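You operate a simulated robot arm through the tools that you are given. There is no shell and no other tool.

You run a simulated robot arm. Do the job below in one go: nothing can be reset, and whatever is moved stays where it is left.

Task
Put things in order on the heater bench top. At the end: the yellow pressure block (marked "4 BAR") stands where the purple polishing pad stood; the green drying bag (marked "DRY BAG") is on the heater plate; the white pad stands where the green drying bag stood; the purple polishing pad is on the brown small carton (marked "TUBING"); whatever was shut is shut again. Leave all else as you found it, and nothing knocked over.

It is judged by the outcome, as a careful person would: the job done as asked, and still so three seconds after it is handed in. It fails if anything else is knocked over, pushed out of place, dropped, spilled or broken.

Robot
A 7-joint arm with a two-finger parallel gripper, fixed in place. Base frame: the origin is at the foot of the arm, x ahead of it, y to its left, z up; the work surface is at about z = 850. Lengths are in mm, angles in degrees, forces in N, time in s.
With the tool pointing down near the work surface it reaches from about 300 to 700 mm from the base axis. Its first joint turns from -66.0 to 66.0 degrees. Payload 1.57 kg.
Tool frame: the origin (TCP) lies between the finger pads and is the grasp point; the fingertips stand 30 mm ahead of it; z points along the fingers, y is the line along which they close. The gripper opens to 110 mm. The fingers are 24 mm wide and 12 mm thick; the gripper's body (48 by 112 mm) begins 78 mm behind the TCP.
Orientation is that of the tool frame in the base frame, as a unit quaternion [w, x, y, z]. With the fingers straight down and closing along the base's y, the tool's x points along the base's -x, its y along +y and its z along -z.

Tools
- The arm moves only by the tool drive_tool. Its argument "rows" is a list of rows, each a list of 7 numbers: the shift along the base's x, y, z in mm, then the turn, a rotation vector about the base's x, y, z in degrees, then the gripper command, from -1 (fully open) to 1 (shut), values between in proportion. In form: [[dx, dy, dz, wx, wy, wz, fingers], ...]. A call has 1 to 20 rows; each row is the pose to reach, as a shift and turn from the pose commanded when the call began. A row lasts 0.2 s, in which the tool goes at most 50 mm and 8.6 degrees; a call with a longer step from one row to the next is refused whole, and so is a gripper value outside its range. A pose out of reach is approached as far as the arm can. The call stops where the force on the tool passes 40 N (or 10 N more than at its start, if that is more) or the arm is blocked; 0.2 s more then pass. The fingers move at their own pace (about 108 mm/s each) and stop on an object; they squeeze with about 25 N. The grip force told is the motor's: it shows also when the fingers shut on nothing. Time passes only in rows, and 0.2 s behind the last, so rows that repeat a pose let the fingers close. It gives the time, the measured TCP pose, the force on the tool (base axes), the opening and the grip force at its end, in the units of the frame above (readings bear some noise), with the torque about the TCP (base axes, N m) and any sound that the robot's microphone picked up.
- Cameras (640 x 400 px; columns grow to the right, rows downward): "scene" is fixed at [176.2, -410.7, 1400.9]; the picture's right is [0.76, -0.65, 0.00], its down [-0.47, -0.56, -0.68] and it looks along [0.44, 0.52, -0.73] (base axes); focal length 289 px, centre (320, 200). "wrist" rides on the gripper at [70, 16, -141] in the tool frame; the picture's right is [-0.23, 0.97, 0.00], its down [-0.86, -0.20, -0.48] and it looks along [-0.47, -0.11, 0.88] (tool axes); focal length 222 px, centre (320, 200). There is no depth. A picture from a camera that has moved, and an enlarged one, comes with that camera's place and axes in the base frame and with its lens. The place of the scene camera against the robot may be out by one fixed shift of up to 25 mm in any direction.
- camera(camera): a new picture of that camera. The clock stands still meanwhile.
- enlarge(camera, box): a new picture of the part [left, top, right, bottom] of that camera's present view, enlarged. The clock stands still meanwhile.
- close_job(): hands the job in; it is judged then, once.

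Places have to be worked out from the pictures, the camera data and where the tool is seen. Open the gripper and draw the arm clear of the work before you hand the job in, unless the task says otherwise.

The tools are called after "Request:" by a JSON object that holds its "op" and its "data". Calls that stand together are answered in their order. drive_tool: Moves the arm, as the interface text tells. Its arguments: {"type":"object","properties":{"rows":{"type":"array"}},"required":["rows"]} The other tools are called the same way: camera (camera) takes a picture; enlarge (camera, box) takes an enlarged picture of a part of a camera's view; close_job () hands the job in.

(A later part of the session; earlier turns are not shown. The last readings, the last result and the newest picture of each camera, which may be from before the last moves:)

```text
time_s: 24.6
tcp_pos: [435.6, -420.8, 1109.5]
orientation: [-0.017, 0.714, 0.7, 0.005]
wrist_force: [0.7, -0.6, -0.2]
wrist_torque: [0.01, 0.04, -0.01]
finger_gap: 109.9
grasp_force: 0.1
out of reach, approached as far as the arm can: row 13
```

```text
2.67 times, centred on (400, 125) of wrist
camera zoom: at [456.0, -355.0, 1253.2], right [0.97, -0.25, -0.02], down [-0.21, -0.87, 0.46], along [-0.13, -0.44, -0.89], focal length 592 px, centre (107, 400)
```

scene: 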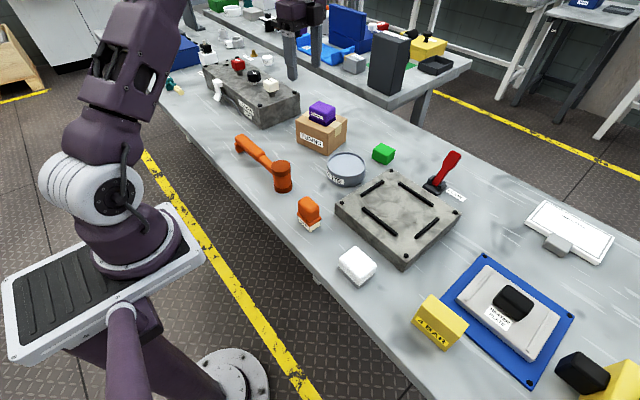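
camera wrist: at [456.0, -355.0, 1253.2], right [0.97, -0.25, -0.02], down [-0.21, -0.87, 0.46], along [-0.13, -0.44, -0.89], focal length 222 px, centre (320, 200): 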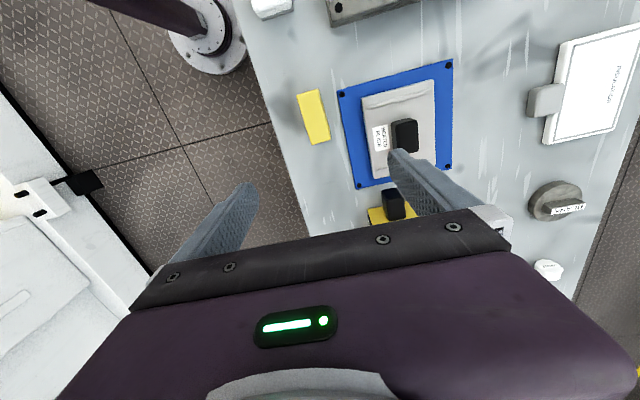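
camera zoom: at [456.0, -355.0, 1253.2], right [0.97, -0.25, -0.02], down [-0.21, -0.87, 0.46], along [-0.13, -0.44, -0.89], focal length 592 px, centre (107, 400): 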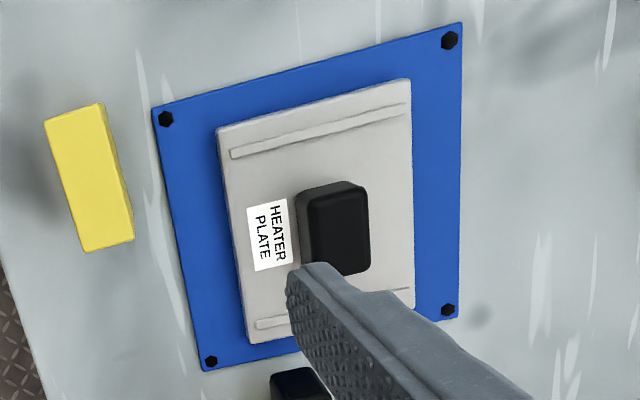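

The yellow block is about 32 × 74 mm, close to aligned with the base axes, and centred near (430, −393). I'll correct the slight tilt left over from the reach limit and hover lower above it.

Request:
{"op": "drive_tool", "data": {"rows": [[-1, 6, -30, -0.6, -0.3, 0.4, -0.6], [-3, 14, -60, -1.2, -0.7, 0.8, -0.3], [-5, 28, -90, -1.8, -1.0, 1.1, -0.2], [-5, 28, -110, -1.8, -1.0, 1.1, -0.15], [-5, 28, -110, -1.8, -1.0, 1.1, -0.15]]}}

Request:
{"op": "camera", "data": {"camera": "wrist"}}

Request:
{"op": "enlarge", "data": {"camera": "wrist", "box": [260, 110, 360, 220]}}

Request:
{"op": "enlarge", "data": {"camera": "scene", "box": [380, 240, 520, 370]}}

```text
time_s: 25.8
tcp_pos: [435.2, -403.1, 1006.7]
orientation: [0.02, 0.7, 0.714, -0.004]
wrist_force: [-0.7, -0.1, 0.0]
wrist_torque: [-0.01, 0.05, -0.01]
finger_gap: 63.2
grasp_force: 0.1
```

```text
taken
camera wrist: at [448.5, -328.3, 1147.5], right [0.98, -0.21, 0.03], down [-0.2, -0.84, 0.5], along [-0.08, -0.5, -0.86], focal length 222 px, centre (320, 200)
```

wrist: 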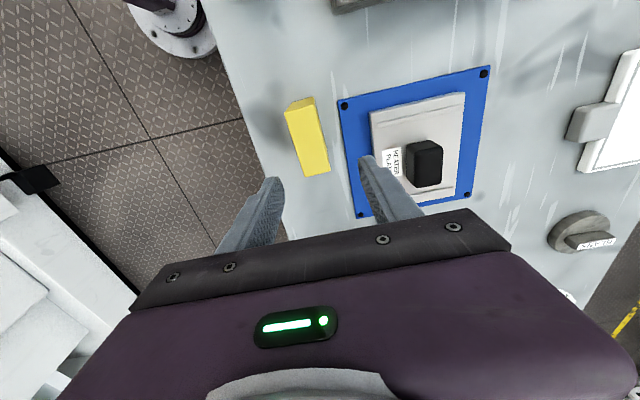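

```text
3.64 times, centred on (310, 165) of wrist
camera zoom: at [448.5, -328.3, 1147.5], right [0.98, -0.21, 0.03], down [-0.2, -0.84, 0.5], along [-0.08, -0.5, -0.86], focal length 808 px, centre (356, 327)
```

zoom: 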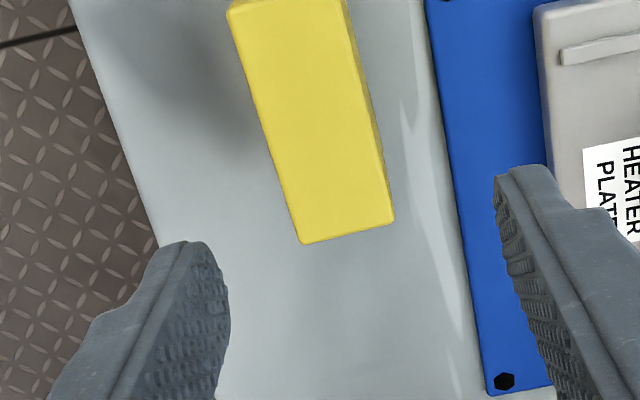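

```text
3.08 times, centred on (450, 305) of scene
camera zoom: at [176.2, -410.7, 1400.9], right [0.76, -0.65, 0.0], down [-0.47, -0.56, -0.68], along [0.44, 0.52, -0.73], focal length 888 px, centre (-80, -123)
```

zoom: 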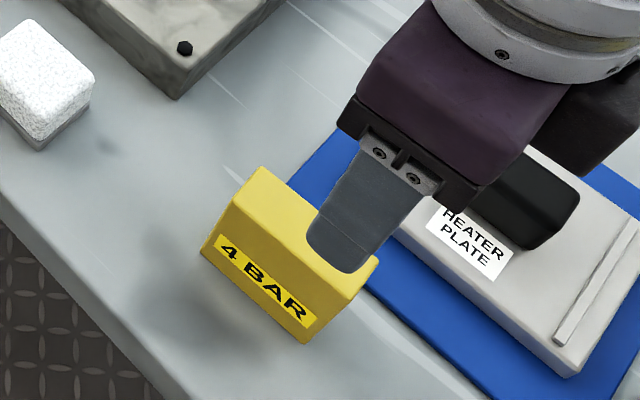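

The leftover tilt was transient and my correction overshot, so I'll undo it. I'll then take another picture with the tool exactly vertical.

Request:
{"op": "drive_tool", "data": {"rows": [[-3, 5, 0, 0.9, 0.5, -0.5, -0.15], [-5, 9, 0, 1.8, 1.0, -1.1, -0.15], [-5, 9, 0, 1.8, 1.0, -1.1, -0.15], [-5, 9, 0, 1.8, 1.0, -1.1, -0.15]]}}

Request:
{"op": "enlarge", "data": {"camera": "wrist", "box": [240, 80, 400, 220]}}

```text
time_s: 26.8
tcp_pos: [431.5, -393.9, 1010.4]
orientation: [0.002, 0.709, 0.706, 0.002]
wrist_force: [-0.1, -0.7, -0.4]
wrist_torque: [-0.04, 0.04, -0.05]
finger_gap: 63.1
grasp_force: 0.1
```

```text
2.86 times, centred on (320, 150) of wrist
camera zoom: at [447.8, -324.2, 1150.1], right [0.97, -0.23, 0.0], down [-0.2, -0.85, 0.48], along [-0.11, -0.47, -0.88], focal length 635 px, centre (320, 343)
```

zoom: 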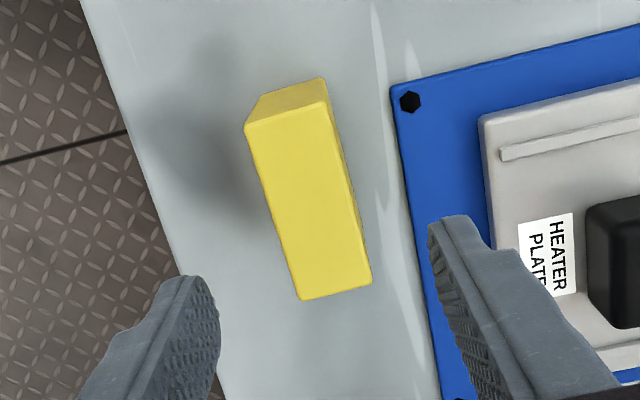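

The yellow block's top comes out near z ≈ 915, its centre at (428.4, −391.5) and its yaw at about +2.3°. I'll descend around it and close.

Request:
{"op": "drive_tool", "data": {"rows": [[-3, 2.4, -35, 0, 0, 2.5, -0.15], [-3, 2.4, -70, 0, 0, 2.5, -0.15], [-3, 2.4, -100, 0, 0, 2.5, -0.15], [-3, 2.4, -122, 0, 0, 2.5, -0.15], [-3, 2.4, -122, 0, 0, 2.5, -0.15]]}}

Request:
{"op": "enlarge", "data": {"camera": "scene", "box": [380, 240, 520, 370]}}

```text
time_s: 28.0
tcp_pos: [428.9, -392.3, 886.2]
orientation: [0.003, 0.692, 0.722, 0.002]
wrist_force: [-0.2, -0.1, 0.6]
wrist_torque: [0.0, -0.02, 0.0]
finger_gap: 63.3
grasp_force: 0.0
```

```text
3.08 times, centred on (450, 305) of scene
camera zoom: at [176.2, -410.7, 1400.9], right [0.76, -0.65, 0.0], down [-0.47, -0.56, -0.68], along [0.44, 0.52, -0.73], focal length 888 px, centre (-80, -123)
```

zoom: 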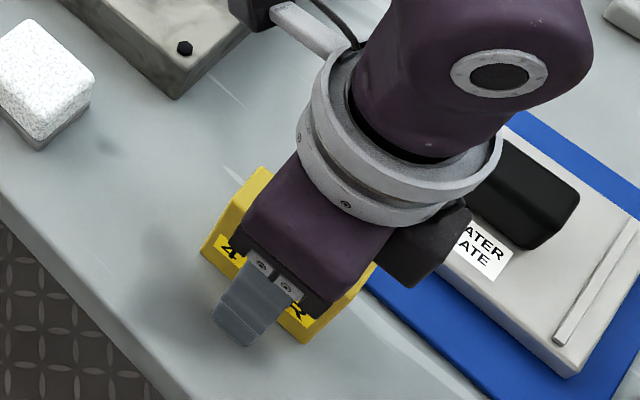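

The fingers straddle the block with no contact force. I'll close and lift slightly.

Request:
{"op": "drive_tool", "data": {"rows": [[0, 0, 0, 0, 0, 0, 0.2], [0, 0, 0, 0, 0, 0, 0.6], [0, 0, 0, 0, 0, 0, 0.8], [0, 0, 0, 0, 0, 0, 0.8], [0, 0, 15, 0, 0, 0, 0.8], [0, 0, 40, 0, 0, 0, 0.8], [0, 0, 80, 0, 0, 0, 0.8], [0, 10, 110, 0, 0, 0, 0.8]]}}

Request:
{"op": "enlarge", "data": {"camera": "scene", "box": [380, 200, 540, 350]}}

```text
time_s: 29.8
tcp_pos: [428.3, -380.4, 996.7]
orientation: [0.003, 0.692, 0.722, 0.001]
wrist_force: [-0.5, 0.1, 0.0]
wrist_torque: [-0.02, -0.02, 0.03]
finger_gap: 29.4
grasp_force: 25.3
```

```text
2.67 times, centred on (460, 275) of scene
camera zoom: at [176.2, -410.7, 1400.9], right [0.76, -0.65, 0.0], down [-0.47, -0.56, -0.68], along [0.44, 0.52, -0.73], focal length 770 px, centre (-53, 0)
```

zoom: 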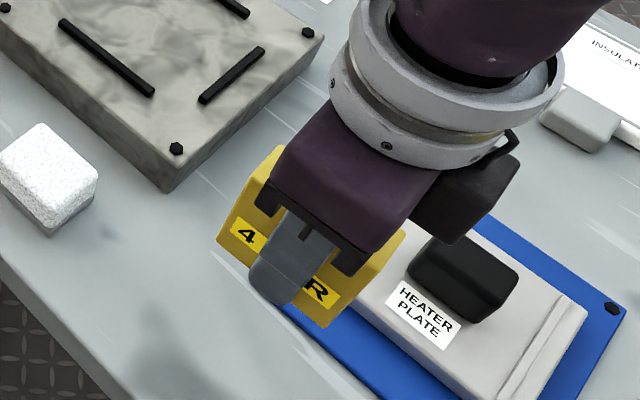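

The block is held, with a 29 mm gap, and its bottom about 36 mm below the TCP. I'll carry it high across to the purple pad's old spot at (430, 410) and turn it to the pad's yaw.

Request:
{"op": "drive_tool", "data": {"rows": [[0, 20, 30, 0, 0, 0, 0.8], [0, 60, 50, 0, 0, 0, 0.8], [0, 105, 60, 0, 0, 0, 0.8], [0, 150, 60, 0, 0, 0, 0.8], [0, 195, 60, 0, 0, 1, 0.8], [0, 240, 60, 0, 0, 2, 0.8], [0, 285, 60, 0, 0, 3, 0.8], [0, 330, 60, 0, 0, 4, 0.8], [0, 375, 60, 0, 0, 5, 0.8], [0, 420, 60, 0, 0, 6, 0.8], [0, 465, 60, 0, 0, 7, 0.8], [0, 510, 60, 0, 0, 7.5, 0.8], [0, 555, 60, 0, 0, 7.5, 0.8], [0, 600, 60, 0, 0, 7.5, 0.8], [0, 645, 60, 0, 0, 7.5, 0.8], [0, 690, 60, 0, 0, 7.5, 0.8], [0, 735, 60, 0, 0, 7.5, 0.8], [0, 770, 50, 0, 0, 7.5, 0.8], [1, 790, 10, 0, 0, 7.5, 0.8], [1, 790, -20, 0, 0, 7.5, 0.8]]}}

Request:
{"op": "camera", "data": {"camera": "wrist"}}

Request:
{"op": "camera", "data": {"camera": "scene"}}

```text
time_s: 34.0
tcp_pos: [427.0, 410.3, 978.4]
orientation: [0.002, 0.644, 0.765, 0.003]
wrist_force: [-0.1, 0.4, -0.8]
wrist_torque: [0.0, -0.01, -0.03]
finger_gap: 29.3
grasp_force: 24.5
```

```text
taken
camera wrist: at [431.0, 481.9, 1119.6], right [1.0, -0.06, 0.0], down [-0.05, -0.88, 0.48], along [-0.02, -0.48, -0.88], focal length 222 px, centre (320, 200)
```

wrist: 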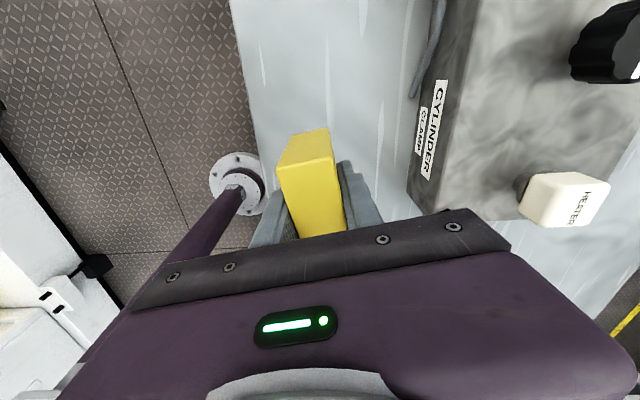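

```text
taken
```

scene: 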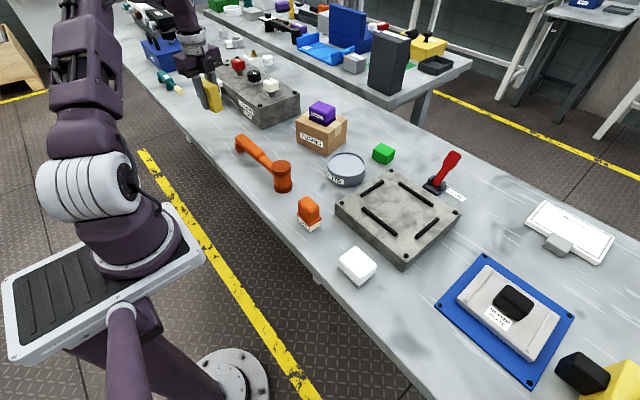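

The block is above the spot. I'll nudge it +3 mm in x and lower it until it touches the bench.

Request:
{"op": "drive_tool", "data": {"rows": [[3, -0.5, -40, 0, 0, 0, 0.8], [3, -0.5, -70, 0, 0, 0, 0.8], [3, -0.5, -83, 0, 0, 0, 0.8], [3, -0.5, -88, 0, 0, 0, 0.8], [3, -0.5, -90.5, 0, 0, 0, 0.8], [3, -0.5, -92, 0, 0, 0, 0.8], [3, -0.5, -92, 0, 0, 0, 0.8]]}}

Request:
{"op": "enlarge", "data": {"camera": "scene", "box": [160, 90, 280, 170]}}

```text
time_s: 35.6
tcp_pos: [432.2, 406.6, 886.4]
orientation: [0.002, 0.644, 0.765, 0.001]
wrist_force: [-1.4, -0.6, 11.4]
wrist_torque: [-0.15, 0.21, -0.02]
finger_gap: 29.3
grasp_force: 25.3
```

```text
5.00 times, centred on (220, 130) of scene
camera zoom: at [176.0, -410.8, 1400.9], right [0.76, -0.65, 0.0], down [-0.47, -0.56, -0.68], along [0.44, 0.52, -0.73], focal length 1444 px, centre (820, 550)
```

zoom: 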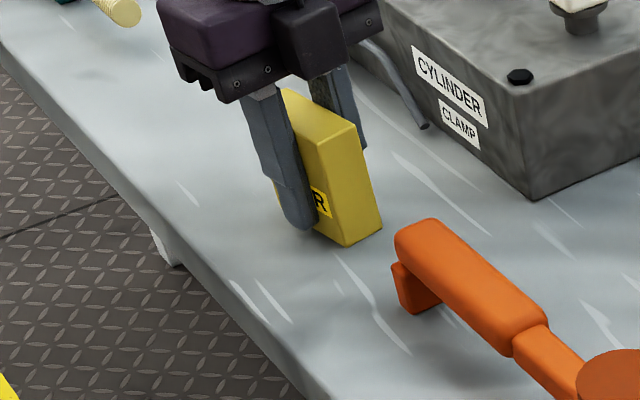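

It's on the bench, but the measured position is (432, 407), about 3 mm off the target. I'll lift a few mm, shift, and set it down again before releasing.

Request:
{"op": "drive_tool", "data": {"rows": [[0, 0, 5, 0, 0, 0, 0.8], [-2, 3, 5, 0, 0, 0, 0.8], [-2, 3, 5, 0, 0, 0, 0.8], [-2, 3, 2, 0, 0, 0, 0.8], [-2, 3, 0.5, 0, 0, 0, 0.8], [-2, 3, 0.5, 0, 0, 0, 0.8]]}}

```text
time_s: 37.0
tcp_pos: [430.4, 411.2, 886.4]
orientation: [0.001, 0.643, 0.766, 0.002]
wrist_force: [-3.1, -3.6, 17.0]
wrist_torque: [-0.11, 0.21, 0.03]
finger_gap: 29.5
grasp_force: 25.0
```

The position is now (430, 411) with firm contact. I'll release by opening slowly to a moderate width and rise straight up.

Request:
{"op": "drive_tool", "data": {"rows": [[0, 0, 1, 0, 0, 0, 0.4], [0, 0, 1, 0, 0, 0, 0.2], [0, 0, 1, 0, 0, 0, 0.0], [0, 0, 1, 0, 0, 0, -0.1], [0, 0, 30, 0, 0, 0, -0.1], [0, 0, 70, 0, 0, 0, -0.1], [0, 0, 110, 0, 0, 0, -0.1], [0, -20, 150, 0, 0, 0, -0.1], [0, -60, 170, 0, 0, 0, -0.1]]}}

Request:
{"op": "enlarge", "data": {"camera": "scene", "box": [160, 90, 280, 170]}}

Request:
{"op": "camera", "data": {"camera": "wrist"}}

```text
time_s: 39.0
tcp_pos: [430.9, 350.7, 1054.7]
orientation: [0.002, 0.643, 0.766, 0.001]
wrist_force: [0.9, 0.8, 0.2]
wrist_torque: [0.03, 0.0, -0.04]
finger_gap: 60.5
grasp_force: 0.0
```

```text
5.00 times, centred on (220, 130) of scene
camera zoom: at [176.2, -410.7, 1400.9], right [0.76, -0.65, 0.0], down [-0.47, -0.56, -0.68], along [0.44, 0.52, -0.73], focal length 1444 px, centre (820, 550)
```

zoom: 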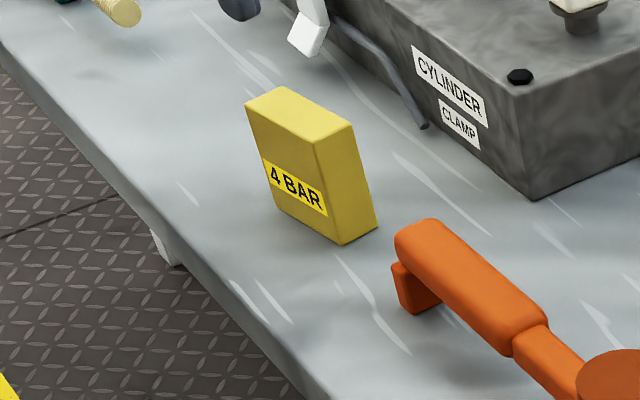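

```text
taken
camera wrist: at [434.3, 421.7, 1195.6], right [1.0, -0.06, 0.0], down [-0.05, -0.88, 0.48], along [-0.02, -0.48, -0.88], focal length 222 px, centre (320, 200)
```

wrist: 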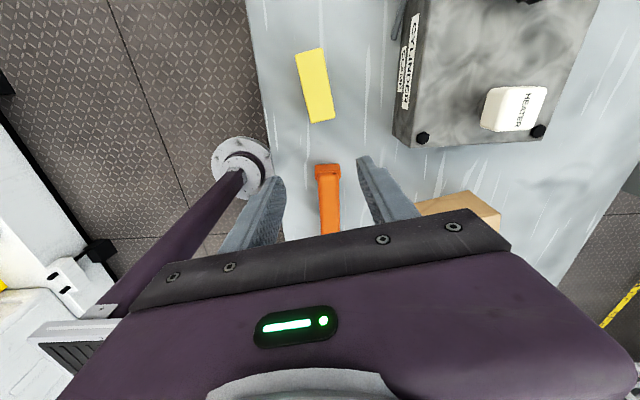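

The yellow block stands in the pad's old place. Now for the heater lid: I'll cross back with the tool turned to θ=0, so the camera is on the base side, and look at the lid from between the fingers.

Request:
{"op": "drive_tool", "data": {"rows": [[0, -20, 10, 0, 0, 4, -0.4], [0, -65, 20, 0, 0, 9, -0.6], [0, -110, 30, 0, 0, 14, -0.8], [0, -155, 40, 0, 0, 19, -1], [0, -200, 50, 0, 0, 24, -1], [0, -245, 50, 0, 0, 29, -1], [0, -290, 50, 0, 0, 34, -1], [0, -335, 50, 0, 0, 39, -1], [0, -380, 50, 0, 0, 44, -1], [0, -425, 50, 0, 0, 49, -1], [0, -470, 50, 0, 0, 54, -1], [0, -515, 50, 0, 0, 59, -1], [-5, -560, 50, 0, 0, 64, -1], [-10, -605, 50, 0, 0, 69, -1], [-15, -650, 50, 0, 0, 74, -1], [-20, -695, 50, 0, 0, 79, -1], [-20, -735, 50, 0, 0, 80, -1], [-20, -760, 50, 0, 0, 80, -1], [-20, -760, 50, 0, 0, 80, -1]]}}

Request:
{"op": "camera", "data": {"camera": "wrist"}}

Request:
{"op": "enlarge", "data": {"camera": "wrist", "box": [220, 100, 420, 240]}}

Request:
{"op": "enlarge", "data": {"camera": "scene", "box": [430, 240, 590, 360]}}

```text
time_s: 43.0
tcp_pos: [411.3, -409.9, 1105.9]
orientation: [0.0, 0.001, 1.0, 0.002]
wrist_force: [-0.2, 0.3, -0.3]
wrist_torque: [0.02, 0.03, -0.04]
finger_gap: 110.1
grasp_force: 0.1
```

```text
taken
camera wrist: at [341.3, -394.5, 1247.9], right [0.23, 0.97, 0.01], down [0.85, -0.2, 0.48], along [0.47, -0.11, -0.88], focal length 222 px, centre (320, 200)
```

wrist: 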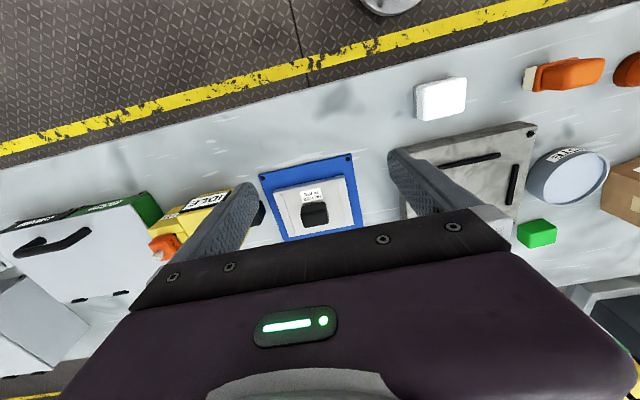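

```text
2.86 times, centred on (320, 170) of wrist
camera zoom: at [341.3, -394.5, 1247.9], right [0.23, 0.97, 0.01], down [0.85, -0.2, 0.48], along [0.47, -0.11, -0.88], focal length 635 px, centre (320, 286)
```

zoom: 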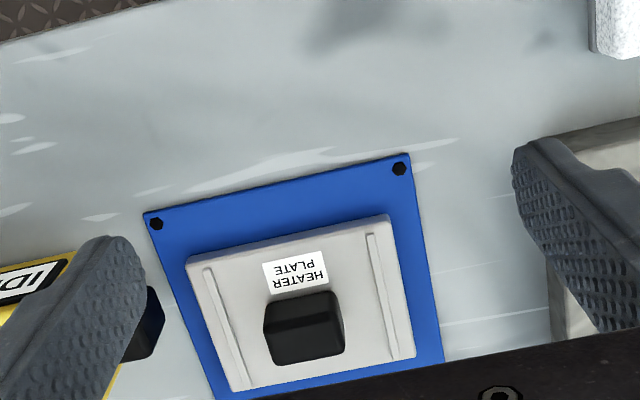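

```text
3.33 times, centred on (510, 300) of scene
camera zoom: at [176.2, -410.7, 1400.9], right [0.76, -0.65, 0.0], down [-0.47, -0.56, -0.68], along [0.44, 0.52, -0.73], focal length 962 px, centre (-313, -133)
```

zoom: 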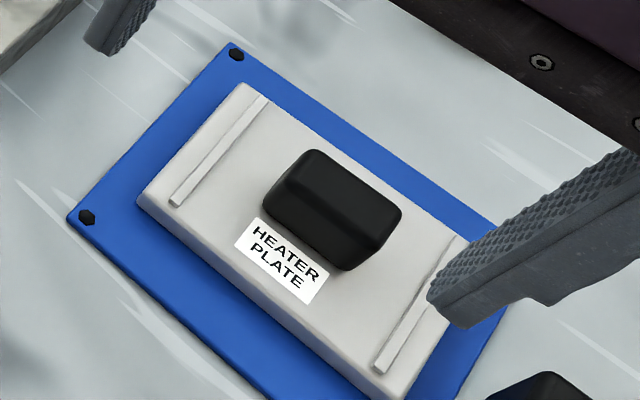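

The handle top is about 28 × 49 mm and centred near (559, −457), with its top at z ≈ 901. The lid is about 111 × 134 mm and aligned with the base. I'll move in low toward it because of the reach limit and stop just above the handle.

Request:
{"op": "drive_tool", "data": {"rows": [[0, 0, -40, 0, 0, 0, -0.8], [20, -5, -80, 0, 0, 0, -0.5], [55, -17, -110, 0, 0, 0, -0.4], [90, -28, -135, 0, 0, 0, -0.36], [125, -40, -148, 0, 0, 0, -0.36], [147, -47, -152, 0, 0, 0, -0.36], [147, -47, -155, 0, 0, 0, -0.36], [147, -47, -155, 0, 0, 0, -0.36]]}}

Request:
{"op": "camera", "data": {"camera": "wrist"}}

Request:
{"op": "enlarge", "data": {"camera": "scene", "box": [430, 230, 610, 370]}}

```text
time_s: 44.8
tcp_pos: [516.6, -421.0, 959.5]
orientation: [0.001, 0.002, 1.0, 0.002]
wrist_force: [-0.2, 0.2, -0.7]
wrist_torque: [0.0, 0.01, -0.02]
finger_gap: 74.9
grasp_force: 0.0
out of reach, approached as far as the arm can: row 4, 5, 6, 7, 8
```

```text
taken
camera wrist: at [448.3, -405.0, 1100.1], right [0.23, 0.97, 0.0], down [0.85, -0.2, 0.48], along [0.47, -0.11, -0.88], focal length 222 px, centre (320, 200)
```

wrist: 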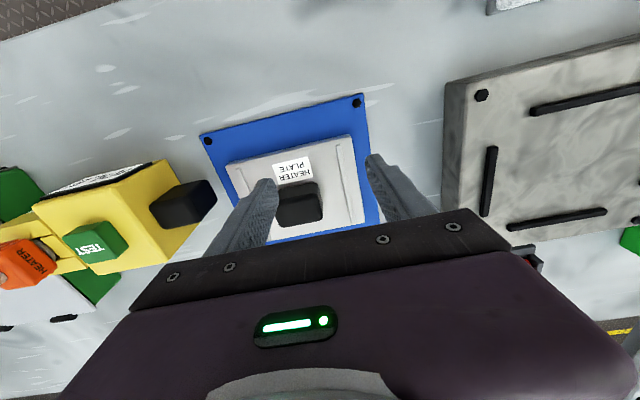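

```text
2.86 times, centred on (520, 300) of scene
camera zoom: at [176.2, -410.7, 1400.9], right [0.76, -0.65, 0.0], down [-0.47, -0.56, -0.68], along [0.44, 0.52, -0.73], focal length 825 px, centre (-251, -86)
```

zoom: 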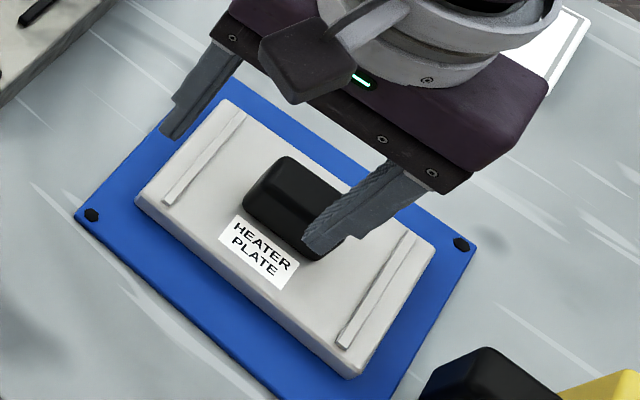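

The vertical tool's reach ends around 670 mm radius and the handle is at about 721 mm. I'll tilt the tool outward 25° about y, which keeps the fingers closing horizontally along y, and approach again.

Request:
{"op": "drive_tool", "data": {"rows": [[0, 0, 0, 0, -8, 0, -0.36], [0, 0, 0, 0, -16, 0, -0.36], [0, 0, 0, 0, -25, 0, -0.36], [0, 0, 0, 0, -25, 0, -0.36]]}}

```text
refused: row 3 steps farther than a row can; nothing moved
```

I'll split the tilt into smaller steps of 8.5° or less.

Request:
{"op": "drive_tool", "data": {"rows": [[0, 0, 0, 0, -8, 0, -0.36], [0, 0, 0, 0, -16, 0, -0.36], [0, 0, 0, 0, -22, 0, -0.36], [0, 0, 0, 0, -25, 0, -0.36], [0, 0, 0, 0, -25, 0, -0.36]]}}

Request:
{"op": "camera", "data": {"camera": "wrist"}}

```text
time_s: 46.0
tcp_pos: [517.9, -422.0, 958.6]
orientation: [0.218, 0.001, 0.976, 0.002]
wrist_force: [0.7, -0.1, -0.1]
wrist_torque: [-0.01, 0.0, -0.03]
finger_gap: 74.9
grasp_force: 0.0
```

```text
taken
camera wrist: at [394.6, -405.5, 1057.3], right [0.21, 0.97, 0.1], down [0.57, -0.2, 0.8], along [0.79, -0.11, -0.6], focal length 222 px, centre (320, 200)
```

wrist: 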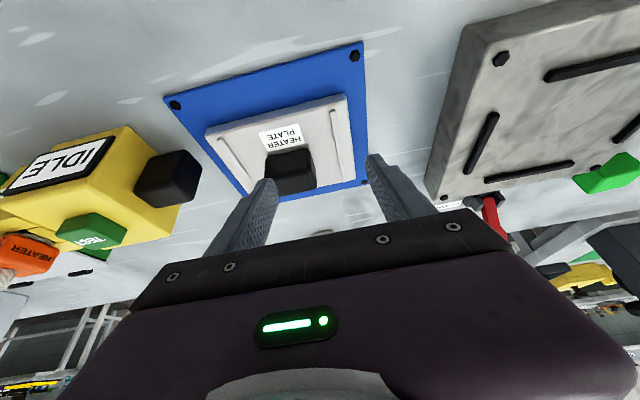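

The tilt worked and the tool stayed in place. I'll move over the handle at z ≈ 943, keeping the fingertips above its top.

Request:
{"op": "drive_tool", "data": {"rows": [[12, -14, 0, 0, 0, 0, -0.36], [24, -28, -8, 0, 0, 0, -0.36], [33, -35, -14, 0, 0, 0, -0.36], [33, -35, -14, 0, 0, 0, -0.36]]}}

Request:
{"op": "camera", "data": {"camera": "wrist"}}

Request:
{"op": "enlarge", "data": {"camera": "scene", "box": [430, 230, 610, 370]}}

```text
time_s: 47.0
tcp_pos: [550.5, -456.0, 944.5]
orientation: [0.217, 0.001, 0.976, 0.003]
wrist_force: [0.4, 0.1, -0.9]
wrist_torque: [0.0, 0.0, -0.01]
finger_gap: 74.8
grasp_force: 0.1
```

```text
taken
camera wrist: at [427.4, -440.4, 1043.4], right [0.21, 0.97, 0.1], down [0.57, -0.2, 0.79], along [0.79, -0.11, -0.6], focal length 222 px, centre (320, 200)
```

wrist: 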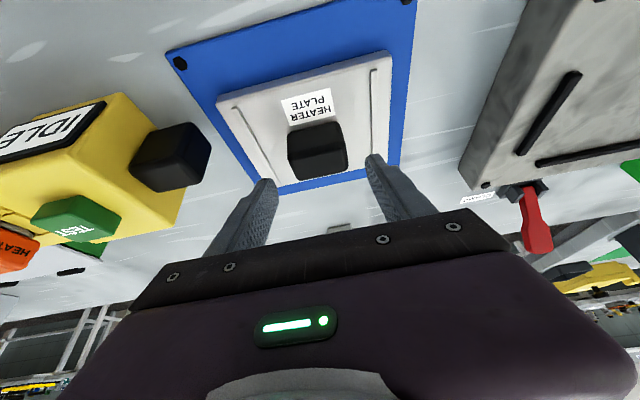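

```text
2.86 times, centred on (520, 300) of scene
camera zoom: at [176.2, -410.7, 1400.9], right [0.76, -0.65, 0.0], down [-0.47, -0.56, -0.68], along [0.44, 0.52, -0.73], focal length 825 px, centre (-251, -86)
```

zoom: 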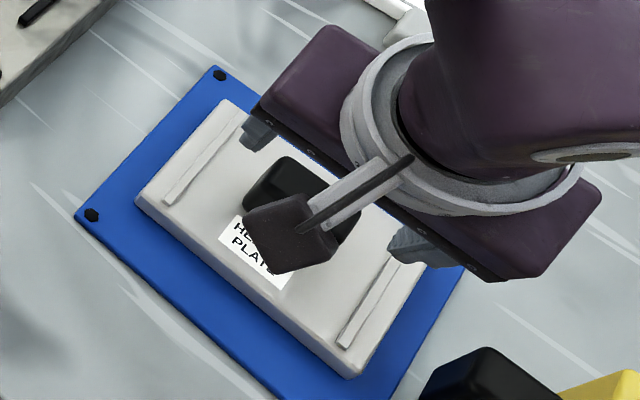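

I'll zoom in on the handle between the fingers to check the x alignment and the handle height.

Request:
{"op": "enlarge", "data": {"camera": "wrist", "box": [220, 80, 420, 210]}}

```text
3.08 times, centred on (320, 145) of wrist
camera zoom: at [427.4, -440.4, 1043.4], right [0.21, 0.97, 0.1], down [0.57, -0.2, 0.79], along [0.79, -0.11, -0.6], focal length 684 px, centre (320, 369)
```

zoom: 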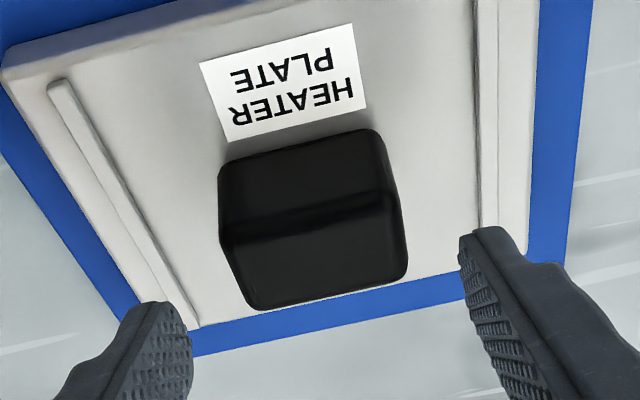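

The handle is centred between the fingers in y, at x ≈ 550–578. I'll descend to z ≈ 909 with a small +x shift, then close.

Request:
{"op": "drive_tool", "data": {"rows": [[3.5, -0.5, -12, 0, 0, 0, -0.36], [3.5, -0.5, -24, 0, 0, 0, -0.36], [3.5, -0.5, -31, 0, 0, 0, -0.36], [3.5, -0.5, -35, 0, 0, 0, -0.36], [3.5, -0.5, -35, 0, 0, 0, -0.36]]}}

Request:
{"op": "enlarge", "data": {"camera": "wrist", "box": [220, 80, 420, 210]}}

```text
time_s: 48.2
tcp_pos: [552.7, -456.1, 909.6]
orientation: [0.216, 0.001, 0.976, 0.002]
wrist_force: [0.2, 0.6, -0.9]
wrist_torque: [-0.02, -0.02, 0.02]
finger_gap: 74.8
grasp_force: 0.0
```

```text
3.08 times, centred on (320, 145) of wrist
camera zoom: at [430.0, -440.4, 1008.4], right [0.21, 0.97, 0.1], down [0.57, -0.2, 0.79], along [0.79, -0.11, -0.6], focal length 684 px, centre (320, 369)
```

zoom: 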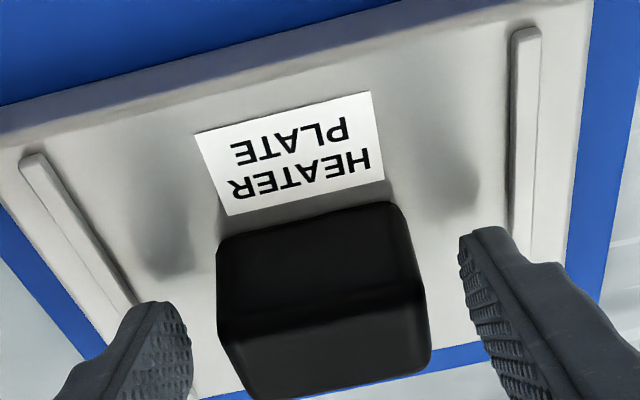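

The fingers straddle the handle well. I'll close and try a gentle 6 mm lift to see whether the lid comes free.

Request:
{"op": "drive_tool", "data": {"rows": [[0, 0, 0, 0, 0, 0, 0.0], [0, 0, 0, 0, 0, 0, 0.3], [0, 0, 0, 0, 0, 0, 0.4], [0, 0, 0, 0, 0, 0, 0.4], [0, 0, 2, 0, 0, 0, 0.4], [0, 0, 4, 0, 0, 0, 0.4], [0, 0, 6, 0, 0, 0, 0.4]]}}

Request:
{"op": "enlarge", "data": {"camera": "scene", "box": [430, 230, 610, 370]}}

Request:
{"op": "camera", "data": {"camera": "wrist"}}

```text
time_s: 49.8
tcp_pos: [552.7, -456.1, 915.7]
orientation: [0.216, 0.001, 0.976, 0.002]
wrist_force: [0.1, 0.5, -3.8]
wrist_torque: [0.0, 0.05, -0.01]
finger_gap: 49.4
grasp_force: 25.6
```

```text
2.86 times, centred on (520, 300) of scene
camera zoom: at [176.3, -410.7, 1400.9], right [0.76, -0.65, 0.0], down [-0.47, -0.56, -0.68], along [0.44, 0.52, -0.73], focal length 825 px, centre (-251, -86)
```

zoom: 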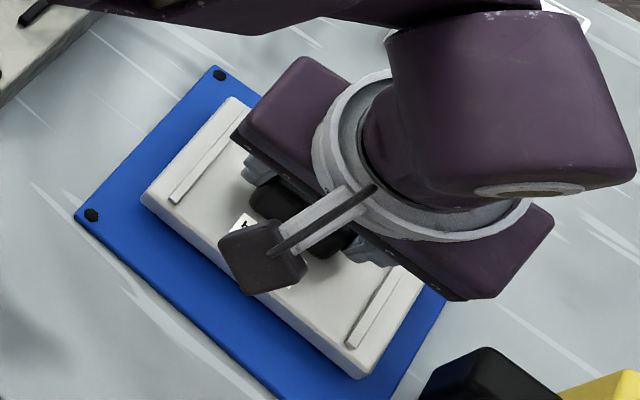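

```text
taken
camera wrist: at [430.1, -441.0, 1014.5], right [0.21, 0.97, 0.1], down [0.57, -0.2, 0.79], along [0.79, -0.11, -0.6], focal length 222 px, centre (320, 200)
```

wrist: 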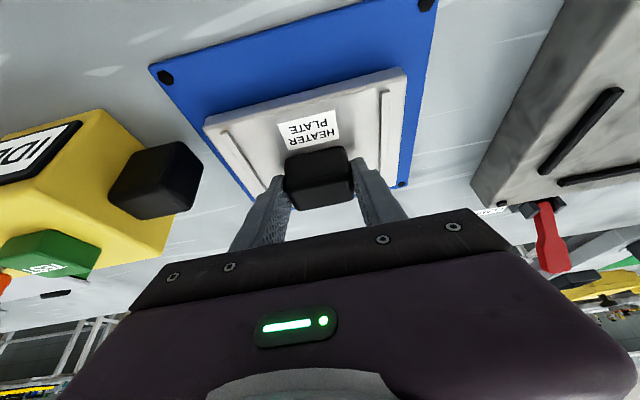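

The lid lifts freely at about 3–4 N; its seated pose was TCP (552.7, −456.1, 909.6). I'll lift it further and look at what lies underneath.

Request:
{"op": "drive_tool", "data": {"rows": [[0, 0, 12, 0, 0, 0, 0.4], [0, 0, 24, 0, 0, 0, 0.4], [0, 0, 36, 0, 0, 0, 0.4], [0, 0, 50, 0, 0, 0, 0.4], [0, 0, 50, 0, 0, 0, 0.4]]}}

Request:
{"op": "enlarge", "data": {"camera": "scene", "box": [430, 210, 630, 370]}}

Request:
{"op": "camera", "data": {"camera": "wrist"}}

```text
time_s: 51.0
tcp_pos: [553.0, -457.8, 964.8]
orientation: [0.217, 0.001, 0.976, 0.003]
wrist_force: [-0.1, -0.2, -3.8]
wrist_torque: [0.02, 0.06, 0.04]
finger_gap: 49.9
grasp_force: 24.9
```

```text
2.50 times, centred on (530, 290) of scene
camera zoom: at [176.3, -410.7, 1400.9], right [0.76, -0.65, 0.0], down [-0.47, -0.56, -0.68], along [0.44, 0.52, -0.73], focal length 722 px, centre (-205, -25)
```

zoom: 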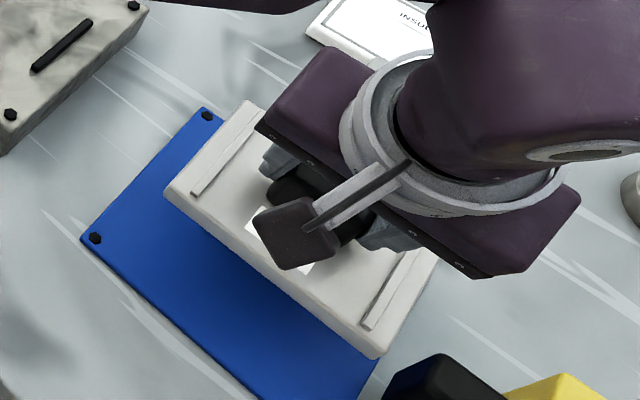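

```text
taken
camera wrist: at [430.6, -441.3, 1063.8], right [0.21, 0.97, 0.1], down [0.57, -0.2, 0.79], along [0.79, -0.11, -0.6], focal length 222 px, centre (320, 200)
```

wrist: 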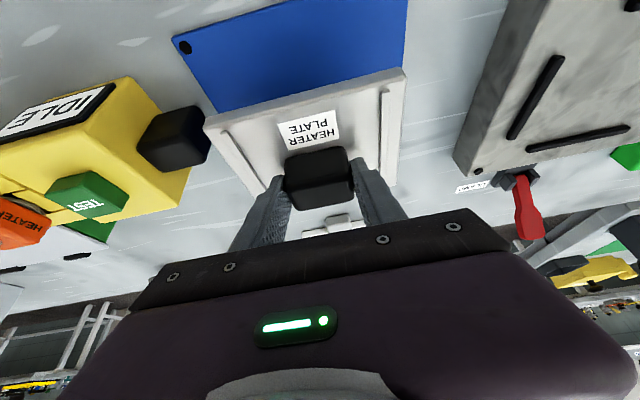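

The lid came off cleanly. I'll carry it, keeping the tilt, over to the flat slab fixture to set it down temporarily.

Request:
{"op": "drive_tool", "data": {"rows": [[-15, 15, 15, 0, 0, 0, 0.4], [-32, 45, 30, 0, 0, 0, 0.4], [-42, 85, 40, 0, 0, 0, 0.4], [-38, 130, 45, 0, 0, 0, 0.4], [-30, 175, 45, 0, 0, 0, 0.4], [-15, 215, 45, 0, 0, 0, 0.4], [0, 250, 45, 0, 0, 0, 0.4], [15, 277, 45, 0, 0, 0, 0.4], [15, 277, 45, 0, 0, 0, 0.4]]}}

Request:
{"op": "camera", "data": {"camera": "scene"}}

Request:
{"op": "enlarge", "data": {"camera": "scene", "box": [430, 230, 610, 390]}}

Request:
{"op": "camera", "data": {"camera": "wrist"}}

```text
time_s: 53.0
tcp_pos: [567.7, -179.5, 1009.9]
orientation: [0.216, 0.002, 0.976, 0.002]
wrist_force: [0.0, -0.4, -4.1]
wrist_torque: [-0.03, 0.04, 0.0]
finger_gap: 49.8
grasp_force: 25.7
```

```text
taken
```

scene: 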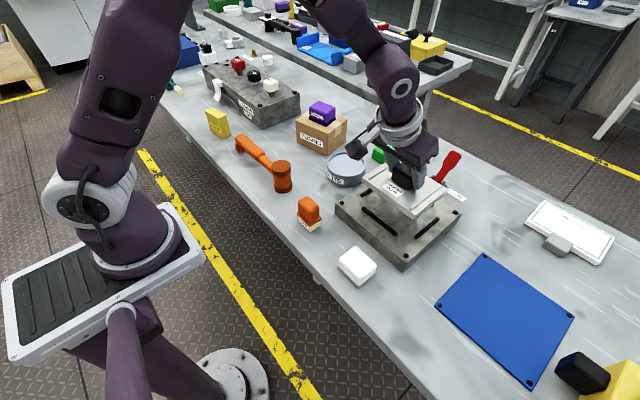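

```text
2.50 times, centred on (520, 310) of scene
camera zoom: at [176.3, -410.7, 1400.9], right [0.76, -0.65, 0.0], down [-0.47, -0.56, -0.68], along [0.44, 0.52, -0.73], focal length 722 px, centre (-180, -75)
```

zoom: 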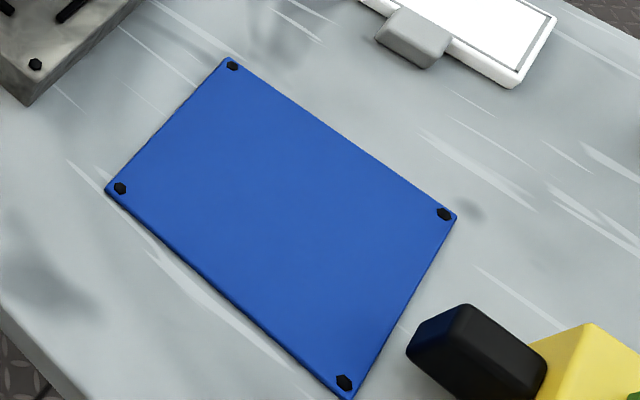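

```text
taken
camera wrist: at [445.4, -163.8, 1108.2], right [0.21, 0.97, 0.1], down [0.57, -0.2, 0.79], along [0.79, -0.11, -0.6], focal length 222 px, centre (320, 200)
```

wrist: 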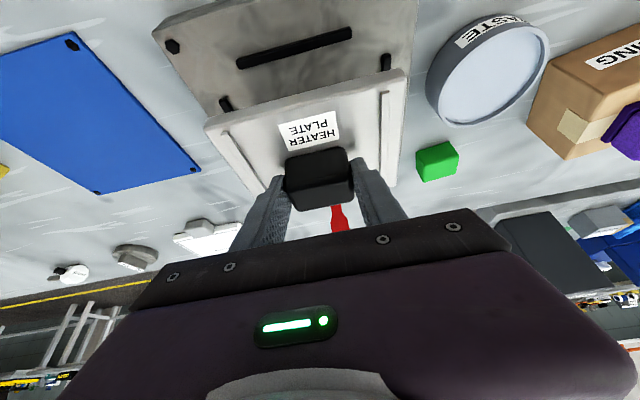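

Under the lid there's only a flat blue bolted plate, with no well. Before deciding what "on the heater plate" means, I'll measure the lid's thickness and compare it with the green bag.

Request:
{"op": "enlarge", "data": {"camera": "scene", "box": [340, 130, 480, 230]}}

Request:
{"op": "enlarge", "data": {"camera": "wrist", "box": [190, 50, 430, 210]}}

Request:
{"op": "enlarge", "data": {"camera": "wrist", "box": [0, 20, 220, 200]}}

Request:
{"op": "enlarge", "data": {"camera": "wrist", "box": [400, 120, 480, 200]}}

```text
4.00 times, centred on (410, 180) of scene
camera zoom: at [176.3, -410.7, 1400.9], right [0.76, -0.65, 0.0], down [-0.47, -0.56, -0.68], along [0.44, 0.52, -0.73], focal length 1155 px, centre (-40, 280)
```

zoom: 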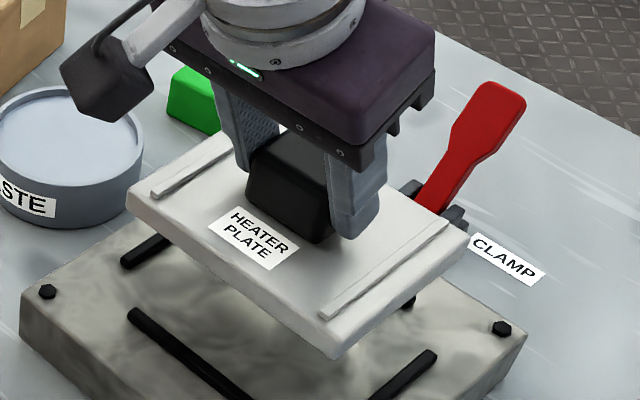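

```text
2.50 times, centred on (310, 130) of wrist
camera zoom: at [445.4, -163.8, 1108.2], right [0.21, 0.97, 0.1], down [0.57, -0.2, 0.79], along [0.79, -0.11, -0.6], focal length 555 px, centre (345, 375)
```

zoom: 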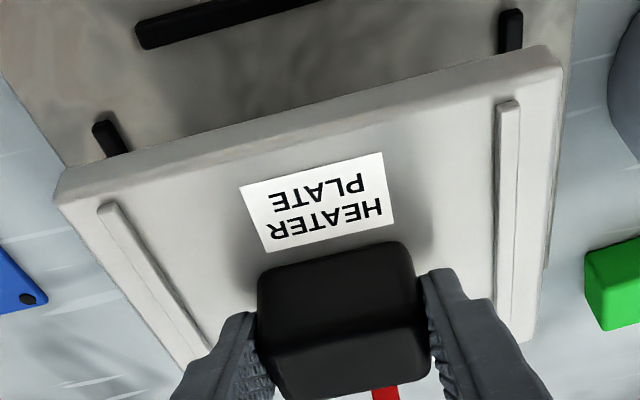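

```text
2.22 times, centred on (110, 110) of wrist
camera zoom: at [445.4, -163.8, 1108.2], right [0.21, 0.97, 0.1], down [0.57, -0.2, 0.79], along [0.79, -0.11, -0.6], focal length 494 px, centre (787, 400)
```

zoom: 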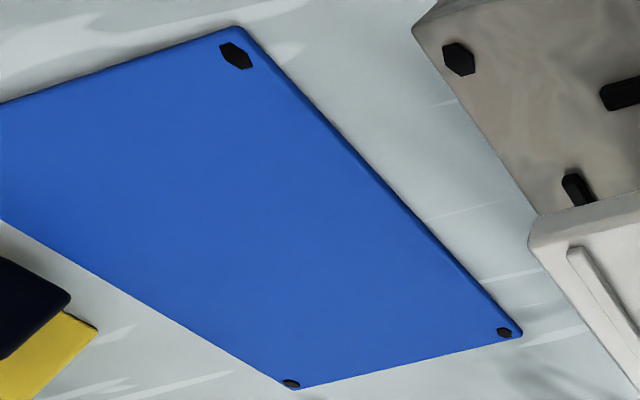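

```text
5.00 times, centred on (440, 160) of wrist
camera zoom: at [445.4, -163.8, 1108.2], right [0.21, 0.97, 0.1], down [0.57, -0.2, 0.79], along [0.79, -0.11, -0.6], focal length 1111 px, centre (-280, 400)
```

zoom: 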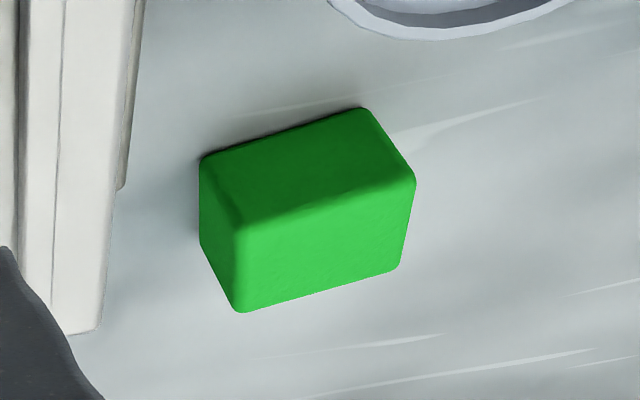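

The grey lid is only about 17 mm thick and the green block is about 30 mm tall, so the bag can't go under it. I'll set the plate down on the slab for now, descending gently until contact, and then inspect the green block for its "DRY BAG" mark.

Request:
{"op": "drive_tool", "data": {"rows": [[0, 0, -20, 0, 0, 0, 0.4], [0, 0, -38, 0, 0, 0, 0.4], [0, 0, -46, 0, 0, 0, 0.4], [0, 0, -50, 0, 0, 0, 0.4], [0, 0, -53, 0, 0, 0, 0.4], [0, 0, -56, 0, 0, 0, 0.4], [0, 0, -59, 0, 0, 0, 0.4], [0, 0, -62, 0, 0, 0, 0.4], [0, 0, -65, 0, 0, 0, 0.4]]}}

Request:
{"op": "enlarge", "data": {"camera": "scene", "box": [320, 140, 480, 270]}}

```text
time_s: 55.0
tcp_pos: [568.6, -179.4, 944.0]
orientation: [0.217, 0.001, 0.976, 0.004]
wrist_force: [-1.2, 0.9, -2.7]
wrist_torque: [0.08, 0.09, 0.01]
finger_gap: 49.6
grasp_force: 24.9
```

```text
3.08 times, centred on (400, 205) of scene
camera zoom: at [176.3, -410.7, 1400.9], right [0.76, -0.65, 0.0], down [-0.47, -0.56, -0.68], along [0.44, 0.52, -0.73], focal length 888 px, centre (74, 185)
```

zoom: 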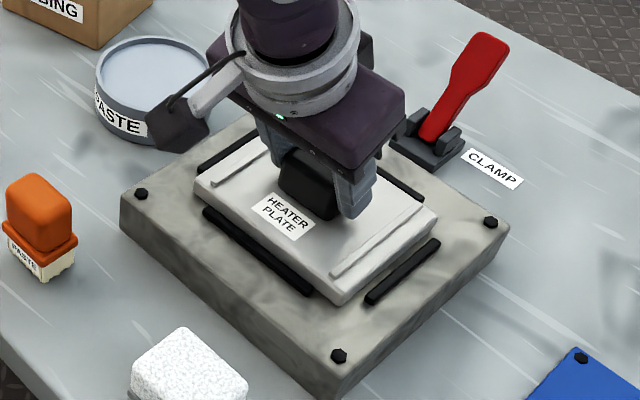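

The plate drops neatly between the slab's four bars, so the slab is its mounting nest and the grey labelled piece with the handle is the heater plate itself, parked on a blue base. So nothing here needed opening; the plate goes back exactly where it was and the bag goes on top of it. I'll lift straight up and carry it back.

Request:
{"op": "drive_tool", "data": {"rows": [[0, 0, 25, 0, 0, 0, 0.4], [0, 0, 60, 0, 0, 0, 0.4], [-15, -27, 66, 0, 0, 0, 0.4], [-30, -62, 66, 0, 0, 0, 0.4], [-45, -102, 66, 0, 0, 0, 0.4], [-53, -147, 66, 0, 0, 0, 0.4], [-57, -192, 60, 0, 0, 0, 0.4], [-47, -232, 50, 0, 0, 0, 0.4], [-30, -262, 35, 0, 0, 0, 0.4], [-16, -277, 20, 0, 0, 0, 0.4], [-16, -277, 4, 0, 0, 0, 0.4], [-16, -277, -10, 0, 0, 0, 0.4], [-16, -277, -10, 0, 0, 0, 0.4]]}}

Request:
{"op": "camera", "data": {"camera": "wrist"}}

Request:
{"op": "enlarge", "data": {"camera": "scene", "box": [430, 230, 610, 370]}}

```text
time_s: 57.8
tcp_pos: [552.9, -457.2, 935.2]
orientation: [0.217, 0.0, 0.976, 0.003]
wrist_force: [0.0, 0.1, -3.9]
wrist_torque: [-0.02, 0.03, -0.01]
finger_gap: 49.9
grasp_force: 25.2
```

```text
taken
camera wrist: at [430.0, -441.8, 1033.9], right [0.21, 0.97, 0.1], down [0.57, -0.2, 0.79], along [0.79, -0.11, -0.6], focal length 222 px, centre (320, 200)
```

wrist: 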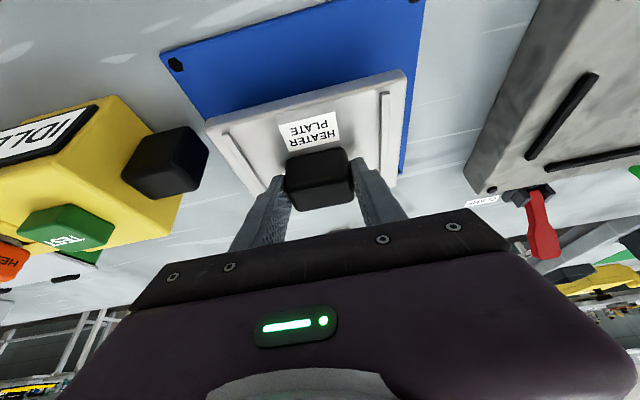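

```text
2.86 times, centred on (520, 300) of scene
camera zoom: at [176.3, -410.7, 1400.9], right [0.76, -0.65, 0.0], down [-0.47, -0.56, -0.68], along [0.44, 0.52, -0.73], focal length 825 px, centre (-251, -86)
```

zoom: 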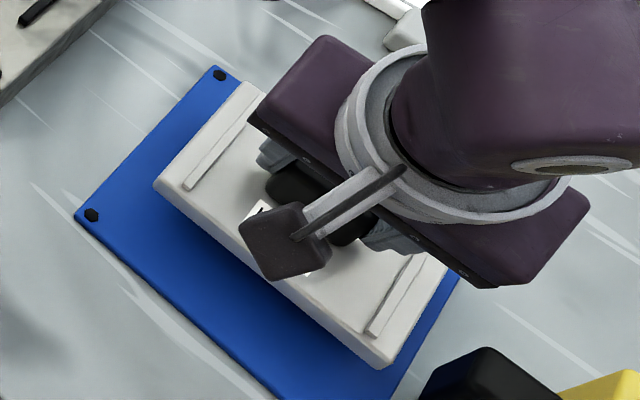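

The plate is about 25 mm above its seat. I'll lower it to the original height, with a +1 mm y correction.

Request:
{"op": "drive_tool", "data": {"rows": [[0, 0.8, -10, 0, 0, 0, 0.4], [0, 0.8, -18, 0, 0, 0, 0.4], [0, 0.8, -22, 0, 0, 0, 0.4], [0, 0.8, -24.5, 0, 0, 0, 0.4], [0, 0.8, -26, 0, 0, 0, 0.4], [0, 0.8, -26, 0, 0, 0, 0.4]]}}

Request:
{"op": "enlarge", "data": {"camera": "scene", "box": [430, 230, 610, 370]}}

```text
time_s: 59.2
tcp_pos: [551.0, -456.9, 910.5]
orientation: [0.217, 0.001, 0.976, 0.002]
wrist_force: [-4.5, 3.5, 3.8]
wrist_torque: [-0.3, -0.22, 0.01]
finger_gap: 49.4
grasp_force: 25.2
```

```text
2.86 times, centred on (520, 300) of scene
camera zoom: at [176.0, -410.5, 1401.0], right [0.76, -0.65, 0.0], down [-0.47, -0.56, -0.68], along [0.44, 0.52, -0.73], focal length 825 px, centre (-251, -86)
```

zoom: 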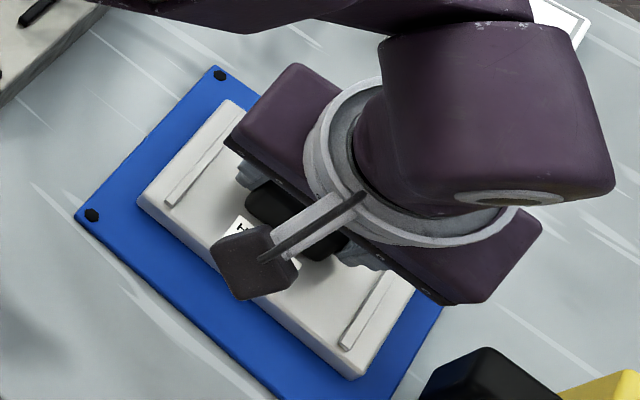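

The plate is down and its outline matches the original picture within a couple of pixels. I'll release, back off straight up, and re-check.

Request:
{"op": "drive_tool", "data": {"rows": [[0, 0, 0, 0, 0, 0, 0.1], [0, 0, 0, 0, 0, 0, -0.1], [0, 0, 0, 0, 0, 0, -0.36], [0, 0, 0, 0, 0, 0, -0.36], [0, 0, 20, 0, 0, 0, -0.36], [-5, 5, 50, 0, 0, 0, -0.36], [-30, 25, 85, 0, 0, 0, -0.36], [-55, 50, 120, 0, 0, 0, -0.36], [-80, 90, 150, 0, 0, 0, -0.36]]}}

Request:
{"op": "enlarge", "data": {"camera": "scene", "box": [440, 250, 590, 350]}}

Request:
{"op": "camera", "data": {"camera": "scene"}}

```text
refused: row 9 steps farther than a row can; nothing moved
```

```text
4.00 times, centred on (515, 300) of scene
camera zoom: at [176.0, -410.5, 1401.0], right [0.76, -0.65, 0.0], down [-0.47, -0.56, -0.68], along [0.44, 0.52, -0.73], focal length 1155 px, centre (-460, -200)
```

zoom: 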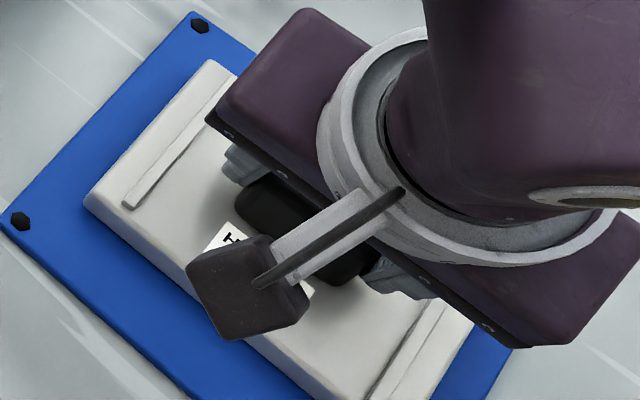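

```text
taken
```

scene: 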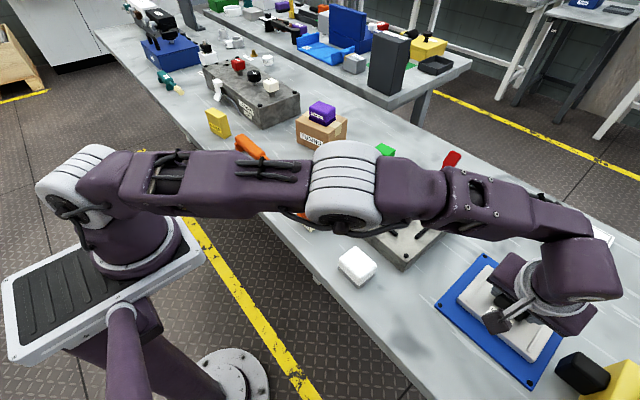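

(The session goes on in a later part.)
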